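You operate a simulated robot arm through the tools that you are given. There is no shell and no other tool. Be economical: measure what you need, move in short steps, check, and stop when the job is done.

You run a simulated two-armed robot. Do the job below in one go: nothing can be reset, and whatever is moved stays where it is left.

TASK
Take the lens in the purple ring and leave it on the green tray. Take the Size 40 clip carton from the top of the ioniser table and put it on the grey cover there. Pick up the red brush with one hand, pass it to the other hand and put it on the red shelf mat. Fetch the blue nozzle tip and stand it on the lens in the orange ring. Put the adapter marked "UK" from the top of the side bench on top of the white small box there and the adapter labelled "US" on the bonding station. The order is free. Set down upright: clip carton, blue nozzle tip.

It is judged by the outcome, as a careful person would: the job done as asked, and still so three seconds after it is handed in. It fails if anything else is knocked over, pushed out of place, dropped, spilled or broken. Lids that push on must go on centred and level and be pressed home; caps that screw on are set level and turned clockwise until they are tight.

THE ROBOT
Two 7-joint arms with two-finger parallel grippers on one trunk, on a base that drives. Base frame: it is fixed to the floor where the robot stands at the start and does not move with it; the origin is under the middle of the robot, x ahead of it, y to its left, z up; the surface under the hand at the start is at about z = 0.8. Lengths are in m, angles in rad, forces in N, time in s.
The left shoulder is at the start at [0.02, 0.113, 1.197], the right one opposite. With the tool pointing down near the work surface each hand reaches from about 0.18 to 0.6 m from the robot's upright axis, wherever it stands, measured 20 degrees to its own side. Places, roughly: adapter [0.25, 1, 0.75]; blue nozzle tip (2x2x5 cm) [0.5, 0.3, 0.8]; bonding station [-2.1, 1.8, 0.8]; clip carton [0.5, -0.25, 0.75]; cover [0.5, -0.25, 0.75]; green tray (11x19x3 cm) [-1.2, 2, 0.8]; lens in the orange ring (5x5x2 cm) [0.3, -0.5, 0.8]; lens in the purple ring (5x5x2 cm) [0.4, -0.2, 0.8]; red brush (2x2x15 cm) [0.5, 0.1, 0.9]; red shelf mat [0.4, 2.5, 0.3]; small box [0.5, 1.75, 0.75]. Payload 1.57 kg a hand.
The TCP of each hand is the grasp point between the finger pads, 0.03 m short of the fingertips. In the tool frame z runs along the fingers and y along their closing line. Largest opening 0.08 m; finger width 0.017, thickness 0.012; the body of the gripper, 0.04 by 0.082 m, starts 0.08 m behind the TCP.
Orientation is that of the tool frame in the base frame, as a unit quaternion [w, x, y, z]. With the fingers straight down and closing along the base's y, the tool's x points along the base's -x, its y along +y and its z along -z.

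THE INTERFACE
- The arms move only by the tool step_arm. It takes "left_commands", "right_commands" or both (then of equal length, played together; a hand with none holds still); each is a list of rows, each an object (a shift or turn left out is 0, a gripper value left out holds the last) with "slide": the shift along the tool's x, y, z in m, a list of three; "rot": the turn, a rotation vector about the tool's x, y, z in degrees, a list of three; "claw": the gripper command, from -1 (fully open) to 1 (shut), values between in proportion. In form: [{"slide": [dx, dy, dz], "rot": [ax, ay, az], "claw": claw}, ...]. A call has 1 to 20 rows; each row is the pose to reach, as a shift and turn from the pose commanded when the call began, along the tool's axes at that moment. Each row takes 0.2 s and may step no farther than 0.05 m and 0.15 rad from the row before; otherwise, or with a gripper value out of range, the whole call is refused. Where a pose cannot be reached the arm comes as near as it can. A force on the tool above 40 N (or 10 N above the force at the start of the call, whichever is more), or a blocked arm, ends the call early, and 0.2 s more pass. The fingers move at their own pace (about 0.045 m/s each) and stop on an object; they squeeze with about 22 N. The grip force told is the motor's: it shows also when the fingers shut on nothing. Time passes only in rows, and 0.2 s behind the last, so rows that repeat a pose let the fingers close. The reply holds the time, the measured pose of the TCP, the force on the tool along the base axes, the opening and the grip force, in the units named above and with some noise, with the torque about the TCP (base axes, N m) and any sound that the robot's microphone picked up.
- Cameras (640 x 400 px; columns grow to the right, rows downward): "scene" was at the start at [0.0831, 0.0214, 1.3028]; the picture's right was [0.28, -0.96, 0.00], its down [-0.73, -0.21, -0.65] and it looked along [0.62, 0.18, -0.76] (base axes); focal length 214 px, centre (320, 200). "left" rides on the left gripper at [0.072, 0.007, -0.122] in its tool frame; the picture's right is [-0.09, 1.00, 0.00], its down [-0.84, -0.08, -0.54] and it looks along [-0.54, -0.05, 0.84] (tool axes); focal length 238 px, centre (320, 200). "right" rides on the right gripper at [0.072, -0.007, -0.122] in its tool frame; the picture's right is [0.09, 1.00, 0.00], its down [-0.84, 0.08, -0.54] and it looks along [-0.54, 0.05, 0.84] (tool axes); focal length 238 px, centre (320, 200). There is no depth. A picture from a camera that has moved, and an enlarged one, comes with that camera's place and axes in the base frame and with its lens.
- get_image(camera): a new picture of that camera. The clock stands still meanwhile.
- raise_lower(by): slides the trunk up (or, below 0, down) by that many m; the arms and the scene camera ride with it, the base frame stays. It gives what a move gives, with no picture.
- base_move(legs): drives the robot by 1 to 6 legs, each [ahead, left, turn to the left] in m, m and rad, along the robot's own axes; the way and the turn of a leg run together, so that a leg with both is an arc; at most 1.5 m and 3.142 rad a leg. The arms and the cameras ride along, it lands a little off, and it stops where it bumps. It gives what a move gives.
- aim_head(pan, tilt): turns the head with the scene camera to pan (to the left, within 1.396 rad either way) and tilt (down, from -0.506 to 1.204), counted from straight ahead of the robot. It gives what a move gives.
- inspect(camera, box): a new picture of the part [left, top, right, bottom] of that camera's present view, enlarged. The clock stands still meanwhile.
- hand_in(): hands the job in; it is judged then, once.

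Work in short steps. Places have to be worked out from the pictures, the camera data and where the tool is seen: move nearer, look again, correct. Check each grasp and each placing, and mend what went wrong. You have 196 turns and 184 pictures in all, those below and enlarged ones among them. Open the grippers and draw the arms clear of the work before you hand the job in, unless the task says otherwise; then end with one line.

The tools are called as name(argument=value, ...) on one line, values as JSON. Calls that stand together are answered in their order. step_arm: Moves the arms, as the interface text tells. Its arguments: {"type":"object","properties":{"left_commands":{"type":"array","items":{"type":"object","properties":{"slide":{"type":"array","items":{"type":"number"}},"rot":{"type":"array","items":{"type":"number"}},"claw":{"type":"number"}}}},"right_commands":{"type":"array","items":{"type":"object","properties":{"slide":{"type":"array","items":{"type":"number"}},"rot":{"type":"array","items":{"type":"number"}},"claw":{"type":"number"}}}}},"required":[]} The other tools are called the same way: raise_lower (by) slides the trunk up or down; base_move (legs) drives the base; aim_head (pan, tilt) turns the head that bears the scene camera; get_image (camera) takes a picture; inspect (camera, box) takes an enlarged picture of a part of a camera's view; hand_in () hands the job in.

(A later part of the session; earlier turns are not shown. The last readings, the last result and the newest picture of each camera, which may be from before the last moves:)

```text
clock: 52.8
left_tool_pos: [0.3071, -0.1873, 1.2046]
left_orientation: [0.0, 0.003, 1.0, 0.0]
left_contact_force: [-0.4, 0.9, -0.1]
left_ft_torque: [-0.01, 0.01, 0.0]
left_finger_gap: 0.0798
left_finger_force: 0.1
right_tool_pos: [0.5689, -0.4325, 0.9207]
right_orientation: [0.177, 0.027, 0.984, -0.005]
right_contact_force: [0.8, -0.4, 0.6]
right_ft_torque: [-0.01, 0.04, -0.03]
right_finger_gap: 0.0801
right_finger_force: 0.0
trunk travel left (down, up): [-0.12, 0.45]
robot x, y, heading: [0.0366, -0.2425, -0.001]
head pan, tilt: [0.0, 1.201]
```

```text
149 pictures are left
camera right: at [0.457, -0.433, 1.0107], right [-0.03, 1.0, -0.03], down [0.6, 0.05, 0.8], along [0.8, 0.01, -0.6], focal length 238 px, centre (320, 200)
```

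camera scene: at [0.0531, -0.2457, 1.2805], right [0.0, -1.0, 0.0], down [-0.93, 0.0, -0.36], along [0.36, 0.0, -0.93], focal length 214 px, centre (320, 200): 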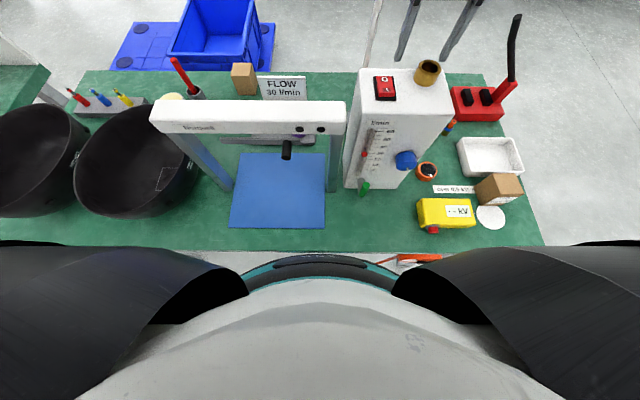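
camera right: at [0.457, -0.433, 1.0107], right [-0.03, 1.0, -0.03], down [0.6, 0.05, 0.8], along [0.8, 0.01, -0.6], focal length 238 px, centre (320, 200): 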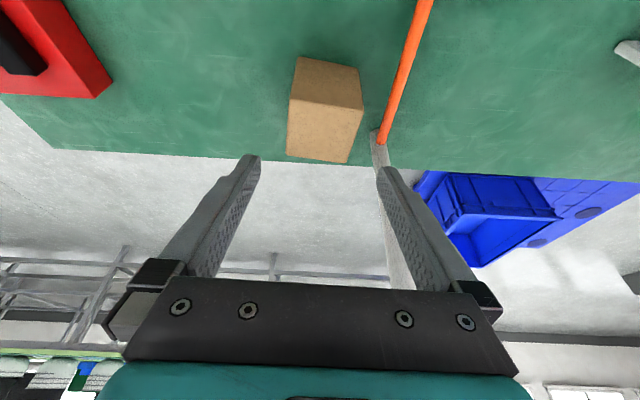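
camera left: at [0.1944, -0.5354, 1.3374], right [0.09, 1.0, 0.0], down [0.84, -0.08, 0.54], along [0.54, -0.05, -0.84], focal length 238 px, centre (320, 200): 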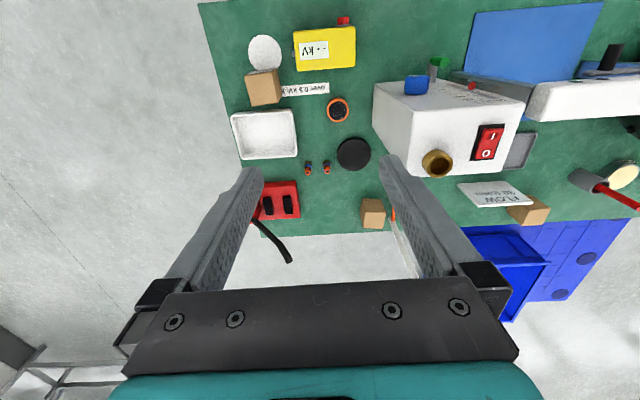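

Reached over the carton. Descend straight down 5 cm.

step_arm(right_commands=[{"slide": [0.0085, 0, 0.0235]}, {"slide": [0.0171, 0, 0.047]}])

get_image(camera="right")

```text
clock: 53.4
left_tool_pos: [0.3089, -0.1878, 1.2048]
left_orientation: [0.0, 0.003, 1.0, -0.001]
left_contact_force: [0.0, -0.5, -0.8]
left_ft_torque: [0.01, -0.02, 0.0]
left_finger_gap: 0.0802
left_finger_force: 0.1
right_tool_pos: [0.567, -0.4319, 0.8703]
right_orientation: [0.176, 0.025, 0.984, -0.003]
right_contact_force: [-0.3, -0.6, -0.1]
right_ft_torque: [0.0, -0.01, 0.0]
right_finger_gap: 0.0798
right_finger_force: 0.1
trunk travel left (down, up): [-0.12, 0.45]
robot x, y, heading: [0.0311, -0.2435, -0.006]
head pan, tilt: [0.0, 1.201]
```

```text
148 pictures are left
camera right: at [0.4571, -0.4324, 0.9603], right [-0.03, 1.0, -0.03], down [0.6, 0.05, 0.8], along [0.8, 0.01, -0.6], focal length 238 px, centre (320, 200)
```

right: 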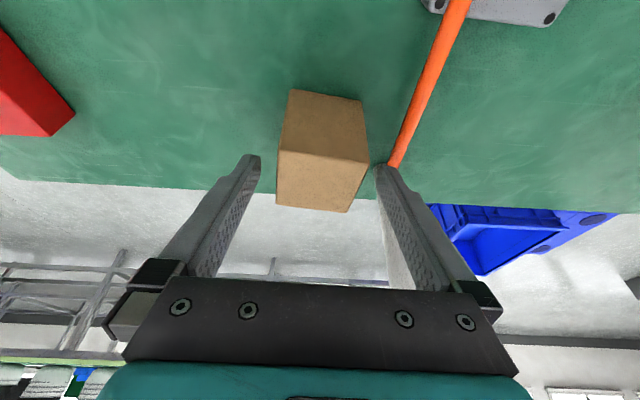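

Carton is between the fingers; lower 7 mm more and close.

step_arm(right_commands=[{"slide": [0.0024, 0, 0.0066]}, {"slide": [0.0024, 0, 0.0066], "claw": 1}, {"slide": [0.0024, 0, 0.0066], "claw": 1}, {"slide": [0.0024, 0, 0.0066], "claw": 1}, {"slide": [0.0024, 0, 0.0066], "claw": 1}, {"slide": [0.0024, 0, 0.0066], "claw": 1}])

get_image(camera="right")

```text
clock: 54.8
left_tool_pos: [0.3093, -0.1876, 1.2059]
left_orientation: [0.0, 0.003, 1.0, 0.0]
left_contact_force: [-0.3, 0.2, -0.3]
left_ft_torque: [0.02, 0.02, 0.01]
left_finger_gap: 0.08
left_finger_force: 0.1
right_tool_pos: [0.5671, -0.4319, 0.8628]
right_orientation: [0.176, 0.026, 0.984, -0.003]
right_contact_force: [-0.5, -0.7, 1.2]
right_ft_torque: [-0.14, -0.02, -0.07]
right_finger_gap: 0.0521
right_finger_force: 22.6
trunk travel left (down, up): [-0.12, 0.45]
robot x, y, heading: [0.0321, -0.2464, -0.002]
head pan, tilt: [0.0, 1.201]
```

```text
147 pictures are left
camera right: at [0.4569, -0.4323, 0.9535], right [-0.03, 1.0, -0.03], down [0.6, 0.05, 0.8], along [0.8, 0.01, -0.6], focal length 238 px, centre (320, 200)
```

right: 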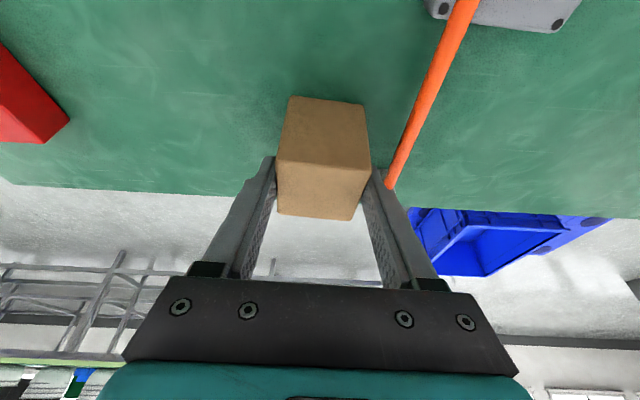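

Gripped (5.2 cm). Lift 9 cm, then draw back a bit to see the cover.

step_arm(right_commands=[{"slide": [-0.0103, 0, -0.0282]}, {"slide": [-0.0205, 0, -0.0564]}, {"slide": [-0.0308, 0, -0.0846]}, {"slide": [-0.041, 0, -0.113]}, {"slide": [-0.0035, 0, -0.127]}, {"slide": [0.034, 0, -0.14]}])

get_image(camera="right")

get_image(camera="left")

```text
clock: 56.2
left_tool_pos: [0.3074, -0.1865, 1.2056]
left_orientation: [0.001, 0.002, 1.0, -0.001]
left_contact_force: [-0.7, 0.4, -0.4]
left_ft_torque: [-0.01, 0.0, 0.0]
left_finger_gap: 0.08
left_finger_force: 0.1
right_tool_pos: [0.4873, -0.4276, 0.9851]
right_orientation: [0.176, 0.027, 0.984, -0.004]
right_contact_force: [-0.6, 0.0, -0.9]
right_ft_torque: [-0.01, -0.02, 0.04]
right_finger_gap: 0.0517
right_finger_force: 22.0
trunk travel left (down, up): [-0.12, 0.45]
robot x, y, heading: [0.0348, -0.245, -0.007]
head pan, tilt: [0.0, 1.201]
```

```text
146 pictures are left
camera right: at [0.376, -0.4278, 1.0742], right [-0.03, 1.0, -0.03], down [0.6, 0.04, 0.8], along [0.8, 0.01, -0.6], focal length 238 px, centre (320, 200)
```

right: 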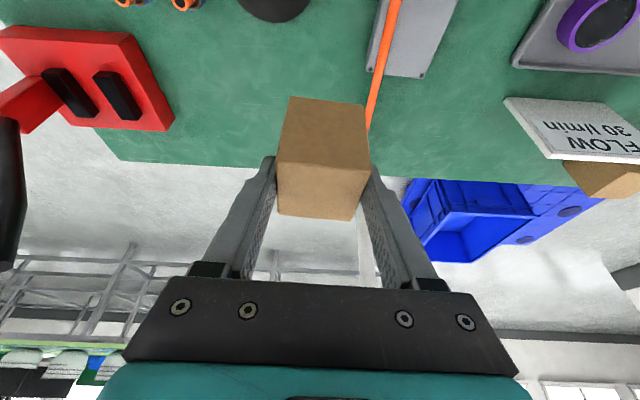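

```text
145 pictures are left
camera left: at [0.2357, -0.1803, 1.3265], right [0.1, 1.0, 0.0], down [0.84, -0.08, 0.54], along [0.54, -0.05, -0.84], focal length 238 px, centre (320, 200)
```

left: 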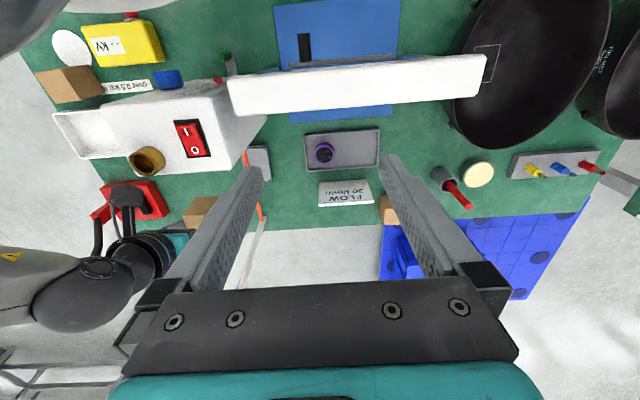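

inspect(camera="right", box=[340, 0, 480, 100])

inspect(camera="left", box=[200, 120, 300, 240])

```text
4.00 times, centred on (410, 50) of right
camera zoom: at [0.376, -0.4278, 1.0742], right [-0.03, 1.0, -0.03], down [0.6, 0.04, 0.8], along [0.8, 0.01, -0.6], focal length 953 px, centre (-40, 800)
```

zoom: 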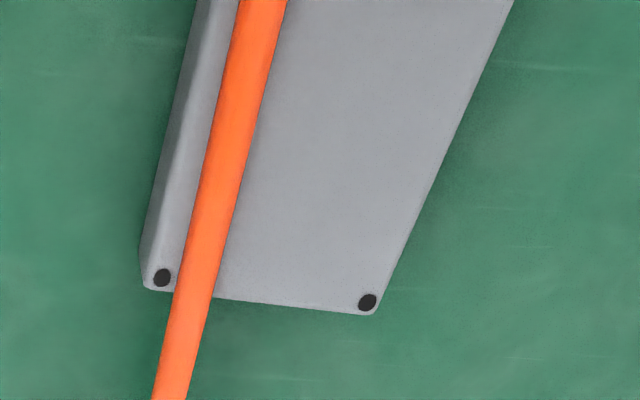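

```text
3.33 times, centred on (250, 180) of left
camera zoom: at [0.2357, -0.1803, 1.3265], right [0.1, 1.0, 0.0], down [0.84, -0.08, 0.54], along [0.54, -0.05, -0.84], focal length 794 px, centre (553, 267)
```

zoom: 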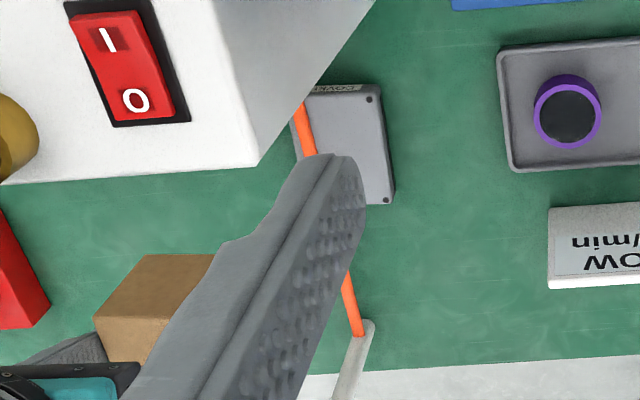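

Camera housing would hit the column when placing with this lean. I'll yaw the hand 90° clockwise (camera toward +y) while high, carton staying upright.

step_arm(right_commands=[{"rot": [2.8, 0, 7.7]}, {"rot": [5.6, 0, 15.4]}, {"rot": [8.4, 0, 23.1]}, {"rot": [11.2, 0, 30.8]}, {"rot": [14, 0, 38.5]}, {"rot": [16.8, 0, 46.2]}, {"rot": [19.6, 0, 53.9]}, {"rot": [22.4, 0, 61.5]}, {"rot": [25.2, 0, 69.2]}, {"rot": [28, 0, 76.9]}, {"rot": [30.8, 0, 84.6]}])

get_image(camera="right")

aim_head(pan=-0.4, tilt=0.7)

get_image(camera="scene")

```text
clock: 58.6
left_tool_pos: [0.3081, -0.1874, 1.2053]
left_orientation: [0.0, 0.002, 1.0, 0.001]
left_contact_force: [-0.2, 0.5, 0.1]
left_ft_torque: [0.05, -0.03, 0.0]
left_finger_gap: 0.0801
left_finger_force: 0.0
right_tool_pos: [0.4752, -0.4407, 0.9814]
right_orientation: [0.121, 0.716, 0.676, -0.124]
right_contact_force: [0.7, -0.2, -0.8]
right_ft_torque: [0.03, 0.01, -0.01]
right_finger_gap: 0.052
right_finger_force: 22.0
right hand out of reach, approached as far as the arm can: row 10, 11
trunk travel left (down, up): [-0.12, 0.45]
robot x, y, heading: [0.0314, -0.2453, -0.005]
head pan, tilt: [0.0, 1.201]
```

```text
142 pictures are left
camera right: at [0.4737, -0.3301, 1.0725], right [1.0, 0.03, -0.03], down [0.04, -0.61, 0.79], along [0.01, -0.79, -0.61], focal length 238 px, centre (320, 200)
```

right: 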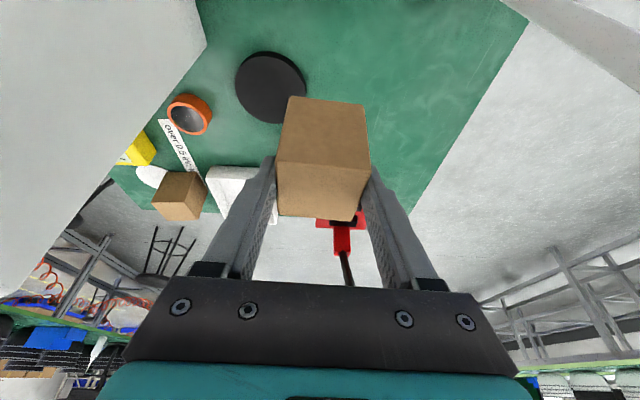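

```text
clock: 59.5
left_tool_pos: [0.3082, -0.1867, 1.2049]
left_orientation: [0.0, 0.002, 1.0, 0.0]
left_contact_force: [0.8, 0.4, 0.7]
left_ft_torque: [-0.03, 0.02, -0.02]
left_finger_gap: 0.0798
left_finger_force: 0.0
right_tool_pos: [0.4762, -0.4403, 0.9828]
right_orientation: [0.12, 0.714, 0.678, -0.122]
right_contact_force: [0.8, 0.9, -0.9]
right_ft_torque: [0.02, 0.0, 0.0]
right_finger_gap: 0.0519
right_finger_force: 21.8
trunk travel left (down, up): [-0.12, 0.45]
robot x, y, heading: [0.0321, -0.2436, -0.005]
head pan, tilt: [-0.4, 0.7]
```

```text
141 pictures are left
camera scene: at [0.12, -0.2789, 1.1863], right [-0.39, -0.92, 0.0], down [-0.59, 0.25, -0.76], along [0.7, -0.3, -0.64], focal length 214 px, centre (320, 200)
```

scene: 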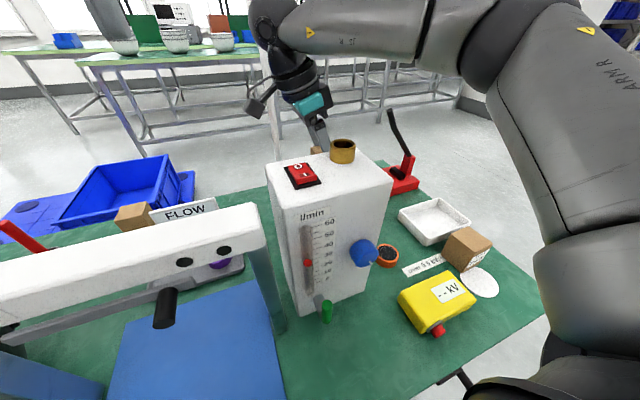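

Now shift over the cover: carton centre target ≈(0.452,-0.335).

step_arm(right_commands=[{"slide": [0.033, -0.01, -0.0122]}, {"slide": [0.067, -0.02, -0.0243]}, {"slide": [0.1, -0.03, -0.0365]}])

inspect(camera="left", box=[160, 110, 340, 260])

get_image(camera="right")

```text
clock: 60.3
left_tool_pos: [0.3083, -0.1872, 1.2045]
left_orientation: [0.0, 0.002, 1.0, 0.0]
left_contact_force: [0.3, 0.7, 0.3]
left_ft_torque: [0.0, -0.01, 0.02]
left_finger_gap: 0.0801
left_finger_force: 0.2
right_tool_pos: [0.4185, -0.3985, 0.9797]
right_orientation: [0.12, 0.715, 0.677, -0.124]
right_contact_force: [-0.1, 0.9, -1.1]
right_ft_torque: [0.0, 0.03, 0.0]
right_finger_gap: 0.0516
right_finger_force: 21.5
right hand out of reach, approached as far as the arm can: row 1, 2, 3
trunk travel left (down, up): [-0.12, 0.45]
robot x, y, heading: [0.0358, -0.2476, -0.005]
head pan, tilt: [-0.4, 0.7]
```

```text
2.67 times, centred on (250, 185) of left
camera zoom: at [0.2361, -0.1802, 1.3264], right [0.1, 1.0, 0.0], down [0.84, -0.08, 0.54], along [0.54, -0.05, -0.84], focal length 636 px, centre (507, 240)
```

zoom: 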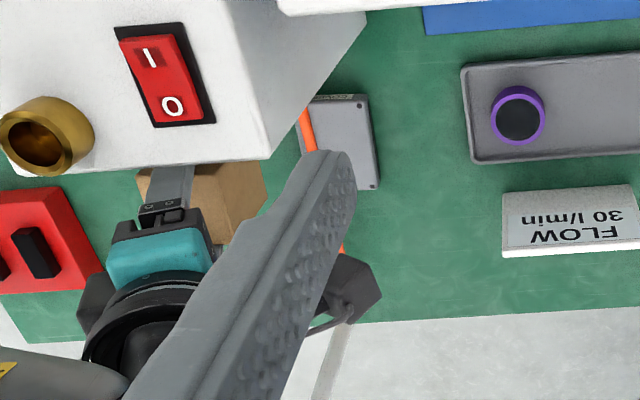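

```text
139 pictures are left
camera right: at [0.4164, -0.2876, 1.0692], right [1.0, 0.03, -0.03], down [0.04, -0.61, 0.79], along [0.01, -0.79, -0.61], focal length 238 px, centre (320, 200)
```

right: 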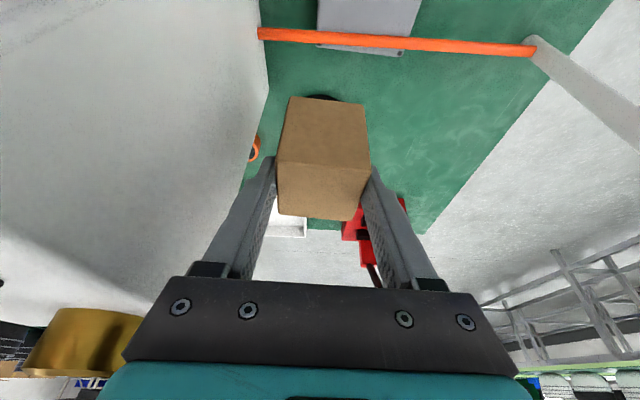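

The arm deviates toward the column at its limit, so I go back to the previous pose and shift the base instead.

step_arm(right_commands=[{"slide": [-0.018, 0.03, 0.007]}, {"slide": [-0.036, 0.06, 0.0137]}])

base_move(legs=[[-0.02, 0.108, 0]])

get_image(camera="right")

```text
clock: 60.9
left_tool_pos: [0.3077, -0.188, 1.2037]
left_orientation: [0.0, 0.002, 1.0, 0.0]
left_contact_force: [0.0, 0.2, 0.4]
left_ft_torque: [0.01, -0.02, -0.02]
left_finger_gap: 0.08
left_finger_force: 0.0
right_tool_pos: [0.4769, -0.4409, 0.9785]
right_orientation: [0.12, 0.715, 0.678, -0.124]
right_contact_force: [1.0, 0.4, -1.2]
right_ft_torque: [0.04, 0.01, 0.02]
right_finger_gap: 0.0515
right_finger_force: 21.9
trunk travel left (down, up): [-0.12, 0.45]
robot x, y, heading: [0.0302, -0.2451, -0.006]
head pan, tilt: [-0.4, 0.7]
```

```text
clock: 62.1
left_tool_pos: [0.289, -0.0788, 1.2049]
left_orientation: [0.001, 0.002, 1.0, -0.001]
left_contact_force: [-0.3, -0.5, 0.4]
left_ft_torque: [-0.06, 0.0, 0.0]
left_finger_gap: 0.0798
left_finger_force: 0.1
right_tool_pos: [0.4569, -0.332, 0.979]
right_orientation: [0.12, 0.714, 0.678, -0.124]
right_contact_force: [-0.2, -0.1, -0.9]
right_ft_torque: [0.02, 0.0, 0.0]
right_finger_gap: 0.0518
right_finger_force: 22.0
trunk travel left (down, up): [-0.12, 0.45]
robot x, y, heading: [0.0155, -0.1401, -0.006]
head pan, tilt: [-0.4, 0.7]
```

```text
138 pictures are left
camera right: at [0.4548, -0.2217, 1.0692], right [1.0, 0.04, -0.03], down [0.04, -0.61, 0.79], along [0.01, -0.8, -0.61], focal length 238 px, centre (320, 200)
```

right: 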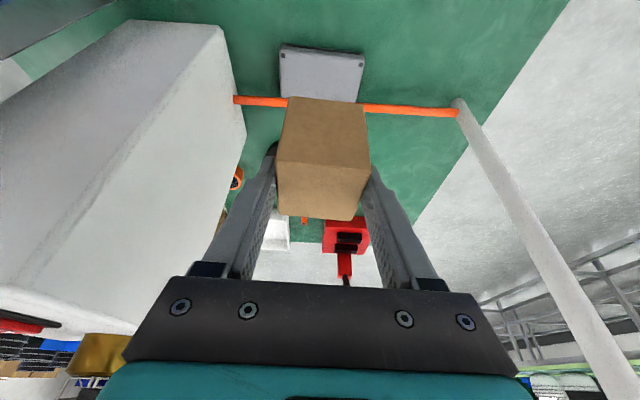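

Nicely over the cover. Rod's +y edge ≈-0.363, so I aim the carton centre at y≈-0.332 and descend to just above the cover.

step_arm(right_commands=[{"slide": [0.0115, 0, 0.0275]}, {"slide": [0.0228, 0, 0.056]}, {"slide": [0.033, 0, 0.082]}])

get_image(camera="right")

aim_head(pan=-0.65, tilt=0.8)

get_image(camera="scene")

inspect(camera="left", box=[100, 100, 280, 250])

```text
clock: 62.9
left_tool_pos: [0.2889, -0.0789, 1.204]
left_orientation: [0.0, 0.002, 1.0, -0.001]
left_contact_force: [0.0, -0.6, -0.8]
left_ft_torque: [0.0, 0.0, 0.0]
left_finger_gap: 0.08
left_finger_force: 0.1
right_tool_pos: [0.4518, -0.3356, 0.8939]
right_orientation: [0.121, 0.714, 0.678, -0.122]
right_contact_force: [1.0, -0.1, -1.4]
right_ft_torque: [0.01, 0.0, 0.0]
right_finger_gap: 0.0516
right_finger_force: 21.9
right hand out of reach, approached as far as the arm can: row 2, 3
trunk travel left (down, up): [-0.12, 0.45]
robot x, y, heading: [0.017, -0.1363, -0.004]
head pan, tilt: [-0.4, 0.7]
```

```text
137 pictures are left
camera right: at [0.4483, -0.2273, 0.9842], right [1.0, 0.04, -0.02], down [0.04, -0.61, 0.79], along [0.01, -0.79, -0.61], focal length 238 px, centre (320, 200)
```

right: 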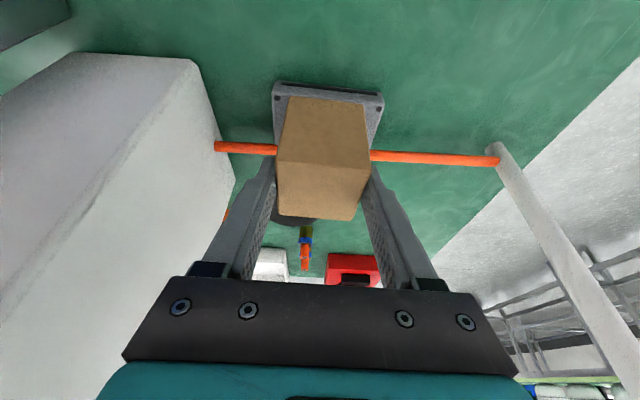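

```text
clock: 63.7
left_tool_pos: [0.2887, -0.079, 1.2054]
left_orientation: [0.0, 0.001, 1.0, -0.001]
left_contact_force: [0.4, -0.4, 0.8]
left_ft_torque: [-0.03, 0.01, 0.01]
left_finger_gap: 0.0801
left_finger_force: 0.2
right_tool_pos: [0.4505, -0.3371, 0.8945]
right_orientation: [0.12, 0.715, 0.678, -0.123]
right_contact_force: [-0.5, 0.4, -1.4]
right_ft_torque: [0.02, 0.04, 0.04]
right_finger_gap: 0.0515
right_finger_force: 21.7
trunk travel left (down, up): [-0.12, 0.45]
robot x, y, heading: [0.0144, -0.135, -0.002]
head pan, tilt: [-0.649, 0.799]
```

```text
136 pictures are left
camera scene: at [0.0866, -0.1867, 1.1781], right [-0.61, -0.8, 0.0], down [-0.57, 0.43, -0.7], along [0.55, -0.42, -0.72], focal length 214 px, centre (320, 200)
```

scene: 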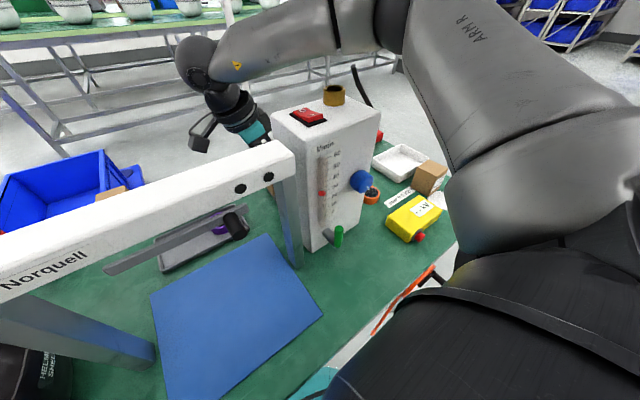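

```text
2.67 times, centred on (190, 175) of left
camera zoom: at [0.2167, -0.0722, 1.3264], right [0.1, 1.0, 0.0], down [0.84, -0.08, 0.54], along [0.54, -0.05, -0.84], focal length 636 px, centre (667, 267)
```

zoom: 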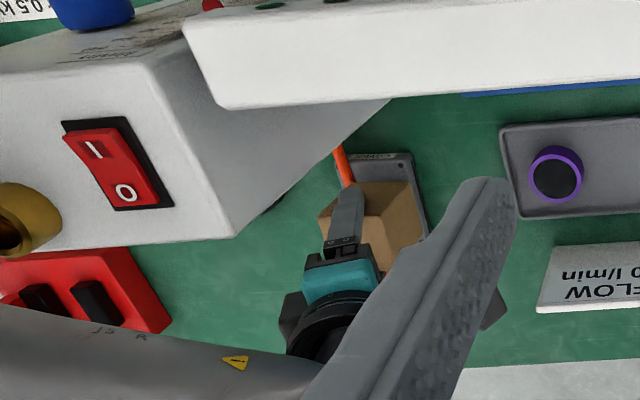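

Carton is ~8 mm too close to the rod and the arm is at its limit; I'll nudge the base 9 mm left and use the trunk to descend.

base_move(legs=[[0, 0.009, 0]])

get_image(camera="right")

```text
clock: 64.4
left_tool_pos: [0.2895, -0.0702, 1.2037]
left_orientation: [0.0, 0.001, 1.0, -0.001]
left_contact_force: [-0.1, 0.1, 0.1]
left_ft_torque: [0.0, -0.04, 0.0]
left_finger_gap: 0.0799
left_finger_force: 0.1
right_tool_pos: [0.4499, -0.328, 0.8933]
right_orientation: [0.122, 0.715, 0.678, -0.123]
right_contact_force: [0.2, 0.0, 0.2]
right_ft_torque: [0.02, 0.01, -0.03]
right_finger_gap: 0.0519
right_finger_force: 22.0
trunk travel left (down, up): [-0.12, 0.45]
robot x, y, heading: [0.0145, -0.1306, -0.012]
head pan, tilt: [-0.649, 0.799]
```

```text
134 pictures are left
camera right: at [0.4483, -0.2179, 0.9845], right [1.0, 0.04, -0.02], down [0.04, -0.61, 0.79], along [0.01, -0.79, -0.61], focal length 238 px, centre (320, 200)
```

right: 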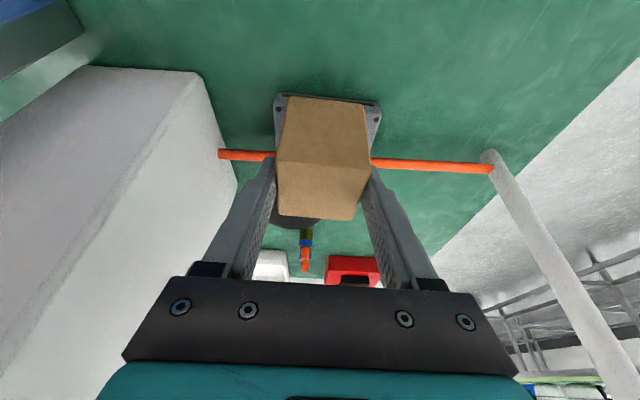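

At y=-0.328. Lower the trunk 10 mm and watch the force.

raise_lower(by=-0.01)

inspect(camera="right", box=[250, 70, 410, 180])

```text
clock: 65.0
left_tool_pos: [0.2891, -0.0695, 1.1945]
left_orientation: [0.0, 0.002, 1.0, 0.0]
left_contact_force: [0.9, 0.6, 0.0]
left_ft_torque: [0.0, -0.02, -0.04]
left_finger_gap: 0.0801
left_finger_force: 0.0
right_tool_pos: [0.451, -0.3273, 0.8842]
right_orientation: [0.12, 0.715, 0.678, -0.122]
right_contact_force: [-0.7, -0.5, 1.3]
right_ft_torque: [-0.06, 0.08, -0.02]
right_finger_gap: 0.0513
right_finger_force: 22.1
trunk travel left (down, up): [-0.11, 0.46]
robot x, y, heading: [0.0126, -0.1268, -0.009]
head pan, tilt: [-0.649, 0.799]
```

```text
3.64 times, centred on (330, 125) of right
camera zoom: at [0.4483, -0.2183, 0.9747], right [1.0, 0.04, -0.02], down [0.04, -0.61, 0.79], along [0.01, -0.79, -0.61], focal length 867 px, centre (284, 473)
```

zoom: 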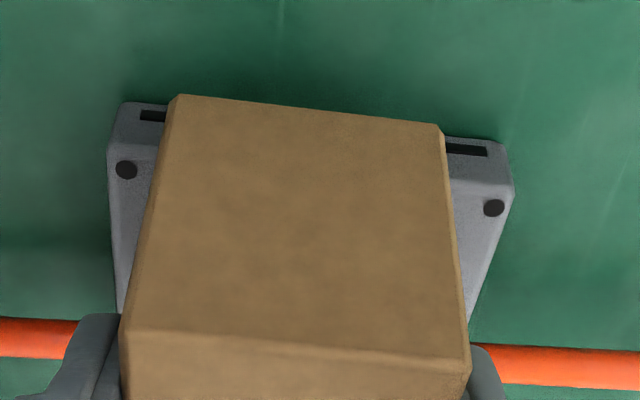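

raise_lower(by=-0.003)

```text
clock: 65.5
left_tool_pos: [0.288, -0.0689, 1.1924]
left_orientation: [0.001, 0.002, 1.0, -0.001]
left_contact_force: [-0.1, 0.5, -0.8]
left_ft_torque: [0.0, 0.03, 0.02]
left_finger_gap: 0.0801
left_finger_force: 0.1
right_tool_pos: [0.4509, -0.3279, 0.8837]
right_orientation: [0.123, 0.715, 0.678, -0.12]
right_contact_force: [1.2, 0.0, 16.6]
right_ft_torque: [-0.41, 0.44, -0.02]
right_finger_gap: 0.0521
right_finger_force: 21.9
trunk travel left (down, up): [-0.107, 0.463]
robot x, y, heading: [0.0121, -0.1286, -0.003]
head pan, tilt: [-0.649, 0.799]
```

Contact (16 N, near one corner on the cover). Release gently and look.

step_arm(right_commands=[{"claw": 0.1}, {"claw": -0.3}, {"claw": -0.8}, {"claw": -1}, {"claw": -1}])

get_image(camera="right")

```text
clock: 66.7
left_tool_pos: [0.2889, -0.07, 1.1917]
left_orientation: [0.0, 0.001, 1.0, 0.0]
left_contact_force: [0.3, 0.5, 0.1]
left_ft_torque: [-0.03, 0.01, -0.01]
left_finger_gap: 0.0803
left_finger_force: 0.1
right_tool_pos: [0.451, -0.328, 0.8817]
right_orientation: [0.12, 0.714, 0.679, -0.122]
right_contact_force: [-0.7, 1.1, 0.8]
right_ft_torque: [-0.02, -0.02, 0.02]
right_finger_gap: 0.0801
right_finger_force: 0.1
trunk travel left (down, up): [-0.107, 0.463]
robot x, y, heading: [0.0141, -0.1261, -0.005]
head pan, tilt: [-0.649, 0.799]
```

```text
132 pictures are left
camera right: at [0.4482, -0.2183, 0.9715], right [1.0, 0.04, -0.02], down [0.04, -0.61, 0.79], along [0.01, -0.79, -0.61], focal length 238 px, centre (320, 200)
```

right: 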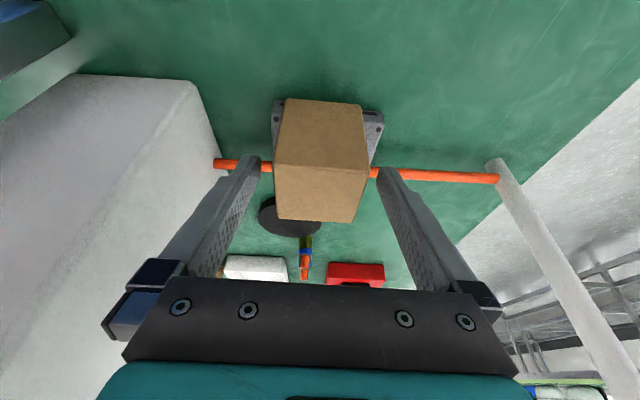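

Carton is standing on the cover. Retreat straight up by the trunk and check.

raise_lower(by=0.143)

get_image(camera="right")

inspect(camera="left", box=[100, 100, 280, 250])

```text
clock: 68.4
left_tool_pos: [0.2882, -0.0707, 1.3345]
left_orientation: [0.0, 0.001, 1.0, 0.0]
left_contact_force: [-0.8, 0.4, 1.2]
left_ft_torque: [0.03, 0.0, 0.02]
left_finger_gap: 0.0798
left_finger_force: 0.0
right_tool_pos: [0.451, -0.3272, 1.0238]
right_orientation: [0.121, 0.715, 0.678, -0.123]
right_contact_force: [-0.1, -0.4, 0.6]
right_ft_torque: [0.03, -0.03, -0.04]
right_finger_gap: 0.0802
right_finger_force: 0.1
trunk travel left (down, up): [-0.25, 0.32]
robot x, y, heading: [0.0113, -0.1291, -0.003]
head pan, tilt: [-0.649, 0.799]
```

```text
131 pictures are left
camera right: at [0.4483, -0.2183, 1.1143], right [1.0, 0.04, -0.02], down [0.04, -0.61, 0.79], along [0.01, -0.79, -0.61], focal length 238 px, centre (320, 200)
```

right: 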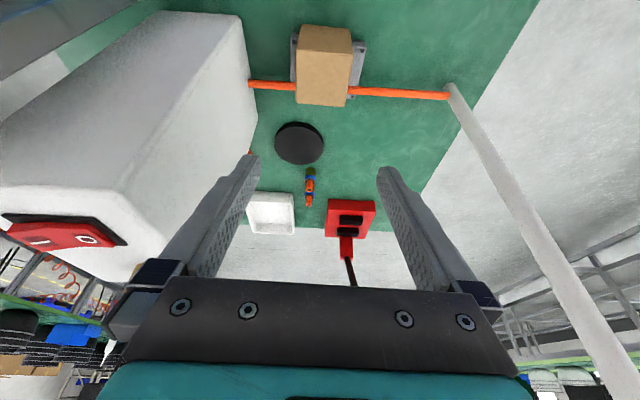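

```text
2.67 times, centred on (190, 175) of left
camera zoom: at [0.2168, -0.0632, 1.4563], right [0.1, 1.0, 0.0], down [0.84, -0.08, 0.54], along [0.54, -0.05, -0.84], focal length 636 px, centre (667, 267)
```

zoom: 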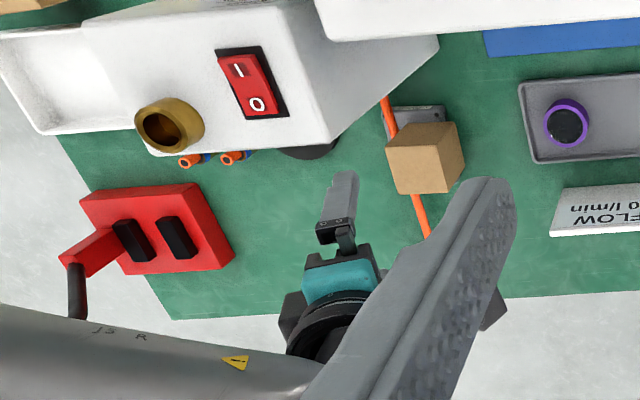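

Carton done. Now restore the right hand's yaw while raising it.

step_arm(right_commands=[{"slide": [-0.014, 0, -0.038]}, {"slide": [-0.027, 0, -0.075]}, {"slide": [-0.041, 0, -0.113], "rot": [-2.6, 0, -7.3]}, {"slide": [-0.041, 0, -0.113], "rot": [-5.3, 0, -14.6]}, {"slide": [-0.041, 0, -0.113], "rot": [-7.9, 0, -21.8]}, {"slide": [-0.041, 0, -0.113], "rot": [-10.6, 0, -29.1]}, {"slide": [-0.041, 0, -0.113], "rot": [-13.2, 0, -36.4]}, {"slide": [-0.041, 0, -0.113], "rot": [-15.9, 0, -43.7]}, {"slide": [-0.041, 0, -0.113], "rot": [-18.5, 0, -50.9]}, {"slide": [-0.041, 0, -0.113], "rot": [-21.1, 0, -58.2]}, {"slide": [-0.041, 0, -0.113], "rot": [-23.8, 0, -65.5]}, {"slide": [-0.041, 0, -0.113], "rot": [-26.4, 0, -72.7]}, {"slide": [-0.041, 0, -0.113], "rot": [-29.1, 0, -80]}, {"slide": [-0.041, 0, -0.113], "rot": [-31.7, 0, -87.3]}])

step_arm(right_commands=[{"rot": [0, 7, 0]}, {"rot": [0, 14, 0]}, {"rot": [0, 20, 0]}])

get_image(camera="right")

```text
clock: 71.4
left_tool_pos: [0.2893, -0.0708, 1.3343]
left_orientation: [0.0, 0.001, 1.0, -0.001]
left_contact_force: [0.5, 0.5, 0.9]
left_ft_torque: [-0.01, -0.01, 0.01]
left_finger_gap: 0.0801
left_finger_force: 0.0
right_tool_pos: [0.4503, -0.3283, 1.1448]
right_orientation: [0.177, -0.001, 0.984, 0.003]
right_contact_force: [0.0, -0.7, -0.3]
right_ft_torque: [0.03, -0.03, 0.0]
right_finger_gap: 0.0801
right_finger_force: 0.1
trunk travel left (down, up): [-0.25, 0.32]
robot x, y, heading: [0.0125, -0.1302, -0.004]
head pan, tilt: [-0.649, 0.799]
```

```text
clock: 72.2
left_tool_pos: [0.2896, -0.0706, 1.334]
left_orientation: [0.001, 0.002, 1.0, -0.001]
left_contact_force: [-0.2, 0.2, 0.2]
left_ft_torque: [-0.02, 0.0, 0.03]
left_finger_gap: 0.08
left_finger_force: 0.1
right_tool_pos: [0.4501, -0.3269, 1.1438]
right_orientation: [0.002, 0.0, 1.0, 0.002]
right_contact_force: [0.4, -0.5, -0.1]
right_ft_torque: [0.0, 0.03, 0.01]
right_finger_gap: 0.0798
right_finger_force: 0.0
trunk travel left (down, up): [-0.25, 0.32]
robot x, y, heading: [0.0126, -0.1287, -0.006]
head pan, tilt: [-0.649, 0.799]
```

```text
129 pictures are left
camera right: at [0.377, -0.3346, 1.2659], right [-0.09, 1.0, 0.0], down [0.83, 0.08, 0.55], along [0.54, 0.05, -0.84], focal length 238 px, centre (320, 200)
```

right: 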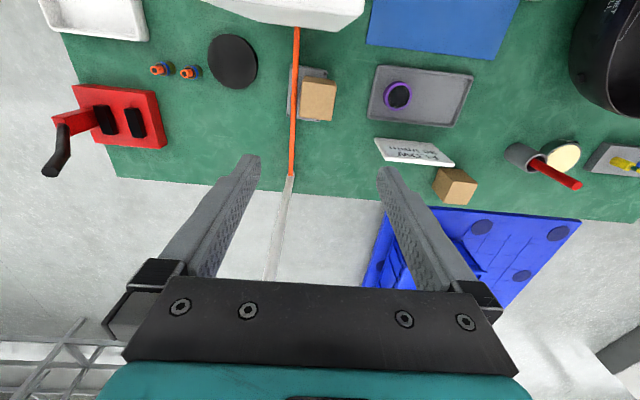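

Next the blue nozzle with the left hand. Drive left ~0.28 m, then lower the left hand to look at the rack.

base_move(legs=[[0.015, 0.27, 0]])

step_arm(left_commands=[{"slide": [-0.03, 0.03, 0.03]}, {"slide": [-0.055, 0.06, 0.06]}, {"slide": [-0.08, 0.09, 0.09]}, {"slide": [-0.11, 0.11, 0.12]}, {"slide": [-0.13, 0.12, 0.16]}, {"slide": [-0.14, 0.12, 0.2]}, {"slide": [-0.14, 0.12, 0.24]}])

get_image(camera="left")

```text
clock: 74.1
left_tool_pos: [0.305, 0.1993, 1.3348]
left_orientation: [0.0, 0.002, 1.0, -0.001]
left_contact_force: [0.0, 0.2, -0.4]
left_ft_torque: [-0.02, 0.02, 0.0]
left_finger_gap: 0.0802
left_finger_force: 0.1
right_tool_pos: [0.4655, -0.0596, 1.1435]
right_orientation: [0.003, 0.0, 1.0, 0.001]
right_contact_force: [0.3, 0.1, -0.1]
right_ft_torque: [-0.03, -0.02, -0.03]
right_finger_gap: 0.0799
right_finger_force: 0.0
trunk travel left (down, up): [-0.25, 0.32]
robot x, y, heading: [0.0255, 0.1406, -0.005]
head pan, tilt: [-0.649, 0.799]
```

```text
refused: row 1 steps farther than a row can; nothing moved
```

```text
128 pictures are left
camera left: at [0.2324, 0.2057, 1.4563], right [0.1, 1.0, 0.0], down [0.84, -0.08, 0.54], along [0.54, -0.05, -0.84], focal length 238 px, centre (320, 200)
```

left: 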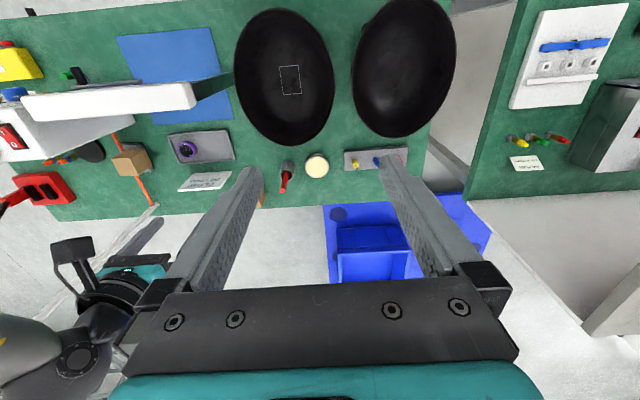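

step_arm(left_commands=[{"slide": [-0.022, 0.022, 0.036]}, {"slide": [-0.044, 0.044, 0.072]}, {"slide": [-0.066, 0.066, 0.108]}, {"slide": [-0.088, 0.088, 0.144]}, {"slide": [-0.11, 0.11, 0.18]}, {"slide": [-0.132, 0.132, 0.216]}, {"slide": [-0.145, 0.14, 0.245]}])

get_image(camera="left")

```text
clock: 75.7
left_tool_pos: [0.4508, 0.3371, 1.0894]
left_orientation: [0.0, 0.002, 1.0, 0.0]
left_contact_force: [-0.2, 0.3, 0.3]
left_ft_torque: [-0.03, -0.04, 0.02]
left_finger_gap: 0.0796
left_finger_force: 0.0
right_tool_pos: [0.4665, -0.06, 1.1446]
right_orientation: [0.002, 0.0, 1.0, 0.002]
right_contact_force: [-0.2, -0.2, 0.6]
right_ft_torque: [0.03, 0.02, -0.03]
right_finger_gap: 0.0799
right_finger_force: 0.0
trunk travel left (down, up): [-0.25, 0.32]
robot x, y, heading: [0.0307, 0.139, -0.003]
head pan, tilt: [-0.649, 0.799]
```

```text
127 pictures are left
camera left: at [0.3785, 0.3436, 1.2112], right [0.1, 1.0, 0.0], down [0.84, -0.08, 0.54], along [0.54, -0.05, -0.84], focal length 238 px, centre (320, 200)
```

left: 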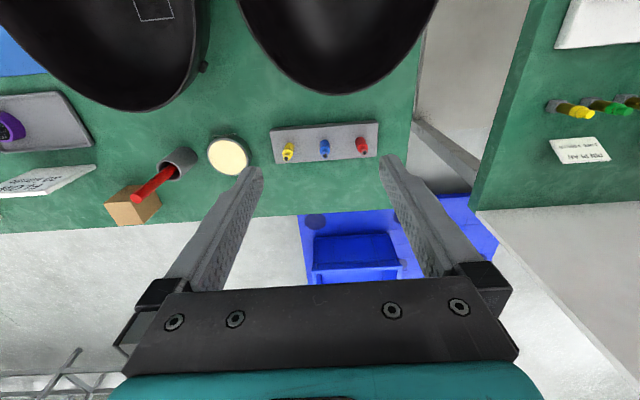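

inspect(camera="left", box=[260, 110, 390, 175])

```text
4.92 times, centred on (325, 142) of left
camera zoom: at [0.3785, 0.3436, 1.2112], right [0.1, 1.0, 0.0], down [0.84, -0.08, 0.54], along [0.54, -0.05, -0.84], focal length 1173 px, centre (295, 483)
```

zoom: 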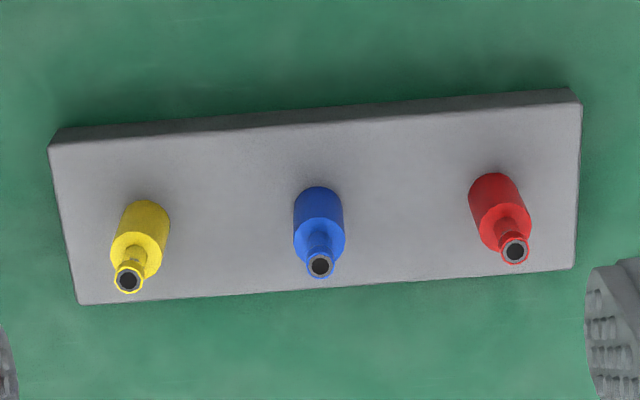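

Blue nozzle at ≈(0.516,0.339), body z≈0.827–0.855, tip top ≈0.877. Move above with half-open fingers.

step_arm(left_commands=[{"slide": [-0.02, 0.0, 0.04], "claw": 0}, {"slide": [-0.04, 0.002, 0.08], "claw": 0}, {"slide": [-0.055, 0.002, 0.115], "claw": 0}, {"slide": [-0.065, 0.002, 0.15], "claw": 0}])

get_image(camera="left")

```text
clock: 76.7
left_tool_pos: [0.5148, 0.3376, 0.9402]
left_orientation: [0.0, 0.002, 1.0, 0.0]
left_contact_force: [0.0, 0.1, -0.7]
left_ft_torque: [0.0, 0.02, 0.0]
left_finger_gap: 0.0399
left_finger_force: 0.1
right_tool_pos: [0.4657, -0.059, 1.1457]
right_orientation: [0.003, 0.0, 1.0, 0.002]
right_contact_force: [0.6, 0.5, 0.0]
right_ft_torque: [-0.01, 0.03, 0.0]
right_finger_gap: 0.08
right_finger_force: 0.1
trunk travel left (down, up): [-0.25, 0.32]
robot x, y, heading: [0.0272, 0.1413, 0.001]
head pan, tilt: [-0.649, 0.799]
```

```text
125 pictures are left
camera left: at [0.4435, 0.3451, 1.0621], right [0.1, 1.0, 0.0], down [0.84, -0.08, 0.54], along [0.54, -0.05, -0.84], focal length 238 px, centre (320, 200)
```

left: 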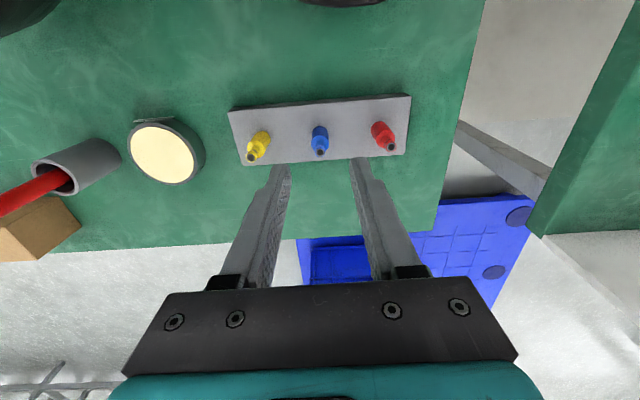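

Aligned. Descend to z≈0.868 and check.

step_arm(left_commands=[{"slide": [0, 0.001, 0.04]}, {"slide": [0, 0.001, 0.073]}])

get_image(camera="left")

```text
clock: 77.3
left_tool_pos: [0.5146, 0.3392, 0.8667]
left_orientation: [0.0, 0.002, 1.0, 0.0]
left_contact_force: [0.3, 0.2, 0.2]
left_ft_torque: [0.01, 0.02, 0.02]
left_finger_gap: 0.0398
left_finger_force: 0.1
right_tool_pos: [0.4666, -0.0606, 1.1443]
right_orientation: [0.003, 0.0, 1.0, 0.001]
right_contact_force: [0.7, 0.1, -0.5]
right_ft_torque: [0.01, 0.0, 0.02]
right_finger_gap: 0.08
right_finger_force: 0.0
trunk travel left (down, up): [-0.25, 0.32]
robot x, y, heading: [0.0273, 0.1396, 0.0]
head pan, tilt: [-0.649, 0.799]
```

```text
124 pictures are left
camera left: at [0.4433, 0.3461, 0.9883], right [0.1, 1.0, 0.0], down [0.84, -0.08, 0.54], along [0.54, -0.05, -0.84], focal length 238 px, centre (320, 200)
```

left: 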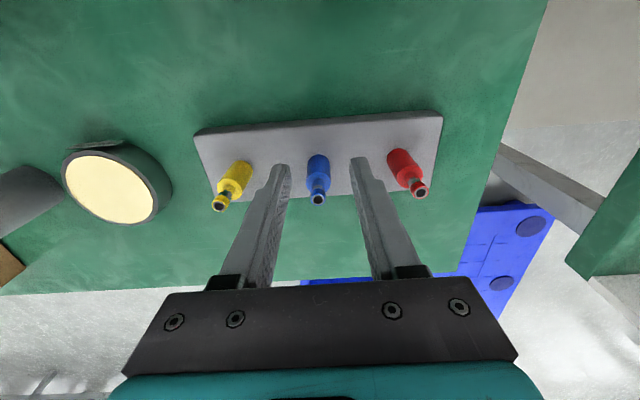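

Close on the nozzle after lowering 3 mm.

step_arm(left_commands=[{"slide": [0, 0, 0.003], "claw": 0}, {"slide": [0, 0, 0.003], "claw": 1}, {"slide": [0, 0, 0.003], "claw": 1}, {"slide": [0, 0, 0.003], "claw": 1}, {"slide": [0, 0, 0.003], "claw": 1}, {"slide": [0, 0, 0.003], "claw": 1}])

step_arm(left_commands=[{"slide": [0, 0, -0.03]}, {"slide": [0, 0, -0.06]}, {"slide": [0, 0, -0.09]}])

get_image(camera="left")

```text
clock: 78.7
left_tool_pos: [0.5146, 0.3398, 0.8633]
left_orientation: [0.0, 0.001, 1.0, 0.0]
left_contact_force: [-0.6, -0.2, 0.6]
left_ft_torque: [-0.01, -0.04, 0.0]
left_finger_gap: 0.0146
left_finger_force: 22.1
right_tool_pos: [0.4658, -0.0611, 1.1439]
right_orientation: [0.003, -0.001, 1.0, 0.001]
right_contact_force: [0.7, 0.0, 0.5]
right_ft_torque: [0.0, -0.02, 0.0]
right_finger_gap: 0.0801
right_finger_force: 0.0
trunk travel left (down, up): [-0.25, 0.32]
robot x, y, heading: [0.0287, 0.1401, -0.003]
head pan, tilt: [-0.649, 0.799]
```

```text
clock: 79.5
left_tool_pos: [0.515, 0.3395, 0.9539]
left_orientation: [-0.001, 0.001, 1.0, 0.0]
left_contact_force: [0.1, 0.0, -0.2]
left_ft_torque: [0.02, 0.0, -0.01]
left_finger_gap: 0.0151
left_finger_force: 21.7
right_tool_pos: [0.4652, -0.0599, 1.1446]
right_orientation: [0.003, 0.0, 1.0, 0.001]
right_contact_force: [-0.1, 0.1, 0.7]
right_ft_torque: [-0.03, -0.01, -0.01]
right_finger_gap: 0.0799
right_finger_force: 0.0
trunk travel left (down, up): [-0.25, 0.32]
robot x, y, heading: [0.0293, 0.1391, -0.001]
head pan, tilt: [-0.649, 0.799]
```

```text
123 pictures are left
camera left: at [0.4428, 0.3467, 1.0755], right [0.09, 1.0, 0.0], down [0.84, -0.08, 0.54], along [0.54, -0.05, -0.84], focal length 238 px, centre (320, 200)
```

left: 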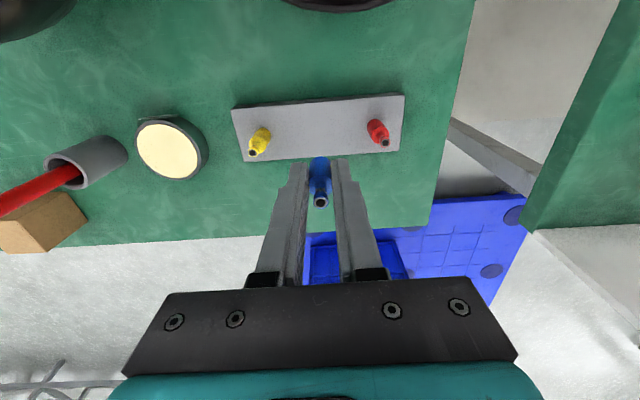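

Nozzle held. Raise the left hand and retract both hands before driving right.

step_arm(left_commands=[{"slide": [0.015, 0, -0.045]}, {"slide": [0.03, 0, -0.09]}, {"slide": [0.045, 0, -0.135]}, {"slide": [0.07, -0.01, -0.17]}, {"slide": [0.1, -0.02, -0.2]}, {"slide": [0.13, -0.03, -0.22]}, {"slide": [0.15, -0.04, -0.25]}], right_commands=[{"slide": [0.01, 0, -0.02]}, {"slide": [0.02, 0, -0.03]}, {"slide": [0.04, 0, -0.05]}, {"slide": [0.06, 0, -0.06]}, {"slide": [0.08, 0, -0.07]}, {"slide": [0.1, 0, -0.08]}, {"slide": [0.12, 0, -0.08]}])

base_move(legs=[[-0.06, -0.78, 0]])

get_image(camera="left")

```text
clock: 81.1
left_tool_pos: [0.3637, 0.3009, 1.2035]
left_orientation: [0.0, 0.002, 1.0, 0.0]
left_contact_force: [-0.2, -0.4, 0.1]
left_ft_torque: [0.05, -0.02, 0.03]
left_finger_gap: 0.0146
left_finger_force: 21.6
right_tool_pos: [0.345, -0.0591, 1.2239]
right_orientation: [0.003, 0.0, 1.0, 0.001]
right_contact_force: [-0.5, 0.0, 0.1]
right_ft_torque: [0.0, 0.0, 0.01]
right_finger_gap: 0.0804
right_finger_force: 0.0
trunk travel left (down, up): [-0.25, 0.32]
robot x, y, heading: [0.0288, 0.1445, 0.002]
head pan, tilt: [-0.649, 0.799]
```

```text
clock: 85.3
left_tool_pos: [0.2992, -0.4385, 1.2031]
left_orientation: [0.0, 0.003, 1.0, -0.001]
left_contact_force: [0.2, 0.3, -0.4]
left_ft_torque: [0.01, 0.02, 0.01]
left_finger_gap: 0.0146
left_finger_force: 21.8
right_tool_pos: [0.2781, -0.7989, 1.2246]
right_orientation: [0.003, 0.003, 1.0, 0.002]
right_contact_force: [-0.7, 1.3, 0.6]
right_ft_torque: [0.04, 0.03, 0.0]
right_finger_gap: 0.08
right_finger_force: 0.1
trunk travel left (down, up): [-0.25, 0.32]
robot x, y, heading: [-0.0356, -0.5952, -0.003]
head pan, tilt: [-0.649, 0.799]
stopped in leg 1: the robot was blocked; the commanded pose is now the measured one
```

```text
122 pictures are left
camera left: at [0.2271, -0.4318, 1.325], right [0.1, 1.0, 0.0], down [0.84, -0.08, 0.54], along [0.54, -0.05, -0.84], focal length 238 px, centre (320, 200)
```

left: 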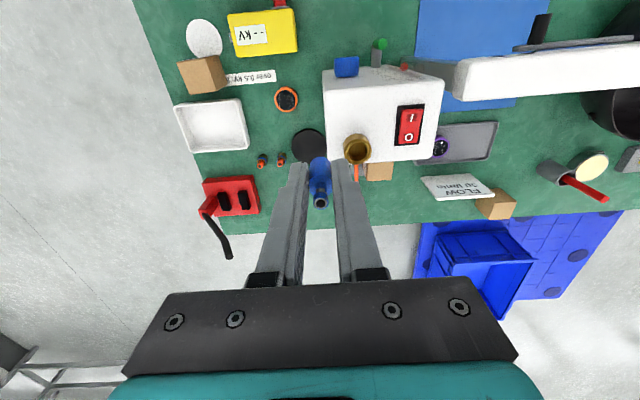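

The base was blocked at y≈-0.595. Look down at what it touched.

aim_head(pan=-0.1, tilt=1.2)

get_image(camera="scene")

```text
clock: 86.3
left_tool_pos: [0.2991, -0.4378, 1.2035]
left_orientation: [0.0, 0.003, 1.0, -0.001]
left_contact_force: [-0.3, -0.4, 0.0]
left_ft_torque: [-0.01, 0.03, -0.01]
left_finger_gap: 0.0145
left_finger_force: 22.0
right_tool_pos: [0.2786, -0.7999, 1.2239]
right_orientation: [0.003, 0.002, 1.0, 0.001]
right_contact_force: [0.2, 0.2, -0.1]
right_ft_torque: [-0.02, -0.02, 0.02]
right_finger_gap: 0.0802
right_finger_force: 0.1
trunk travel left (down, up): [-0.25, 0.32]
robot x, y, heading: [-0.038, -0.6031, -0.008]
head pan, tilt: [-0.099, 1.201]
```

```text
121 pictures are left
camera scene: at [0.0276, -0.6047, 1.2804], right [-0.11, -0.99, 0.0], down [-0.93, 0.1, -0.36], along [0.36, -0.04, -0.93], focal length 214 px, centre (320, 200)
```

scene: 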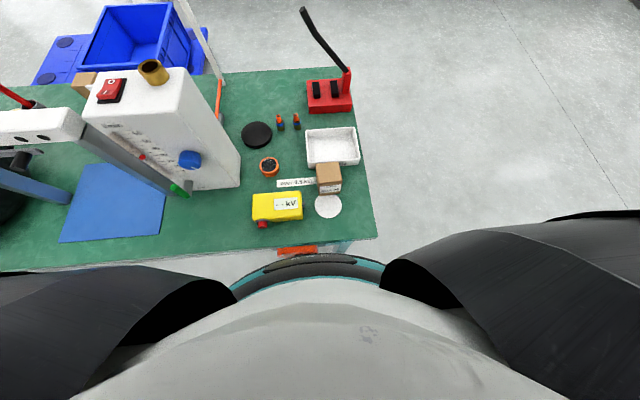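

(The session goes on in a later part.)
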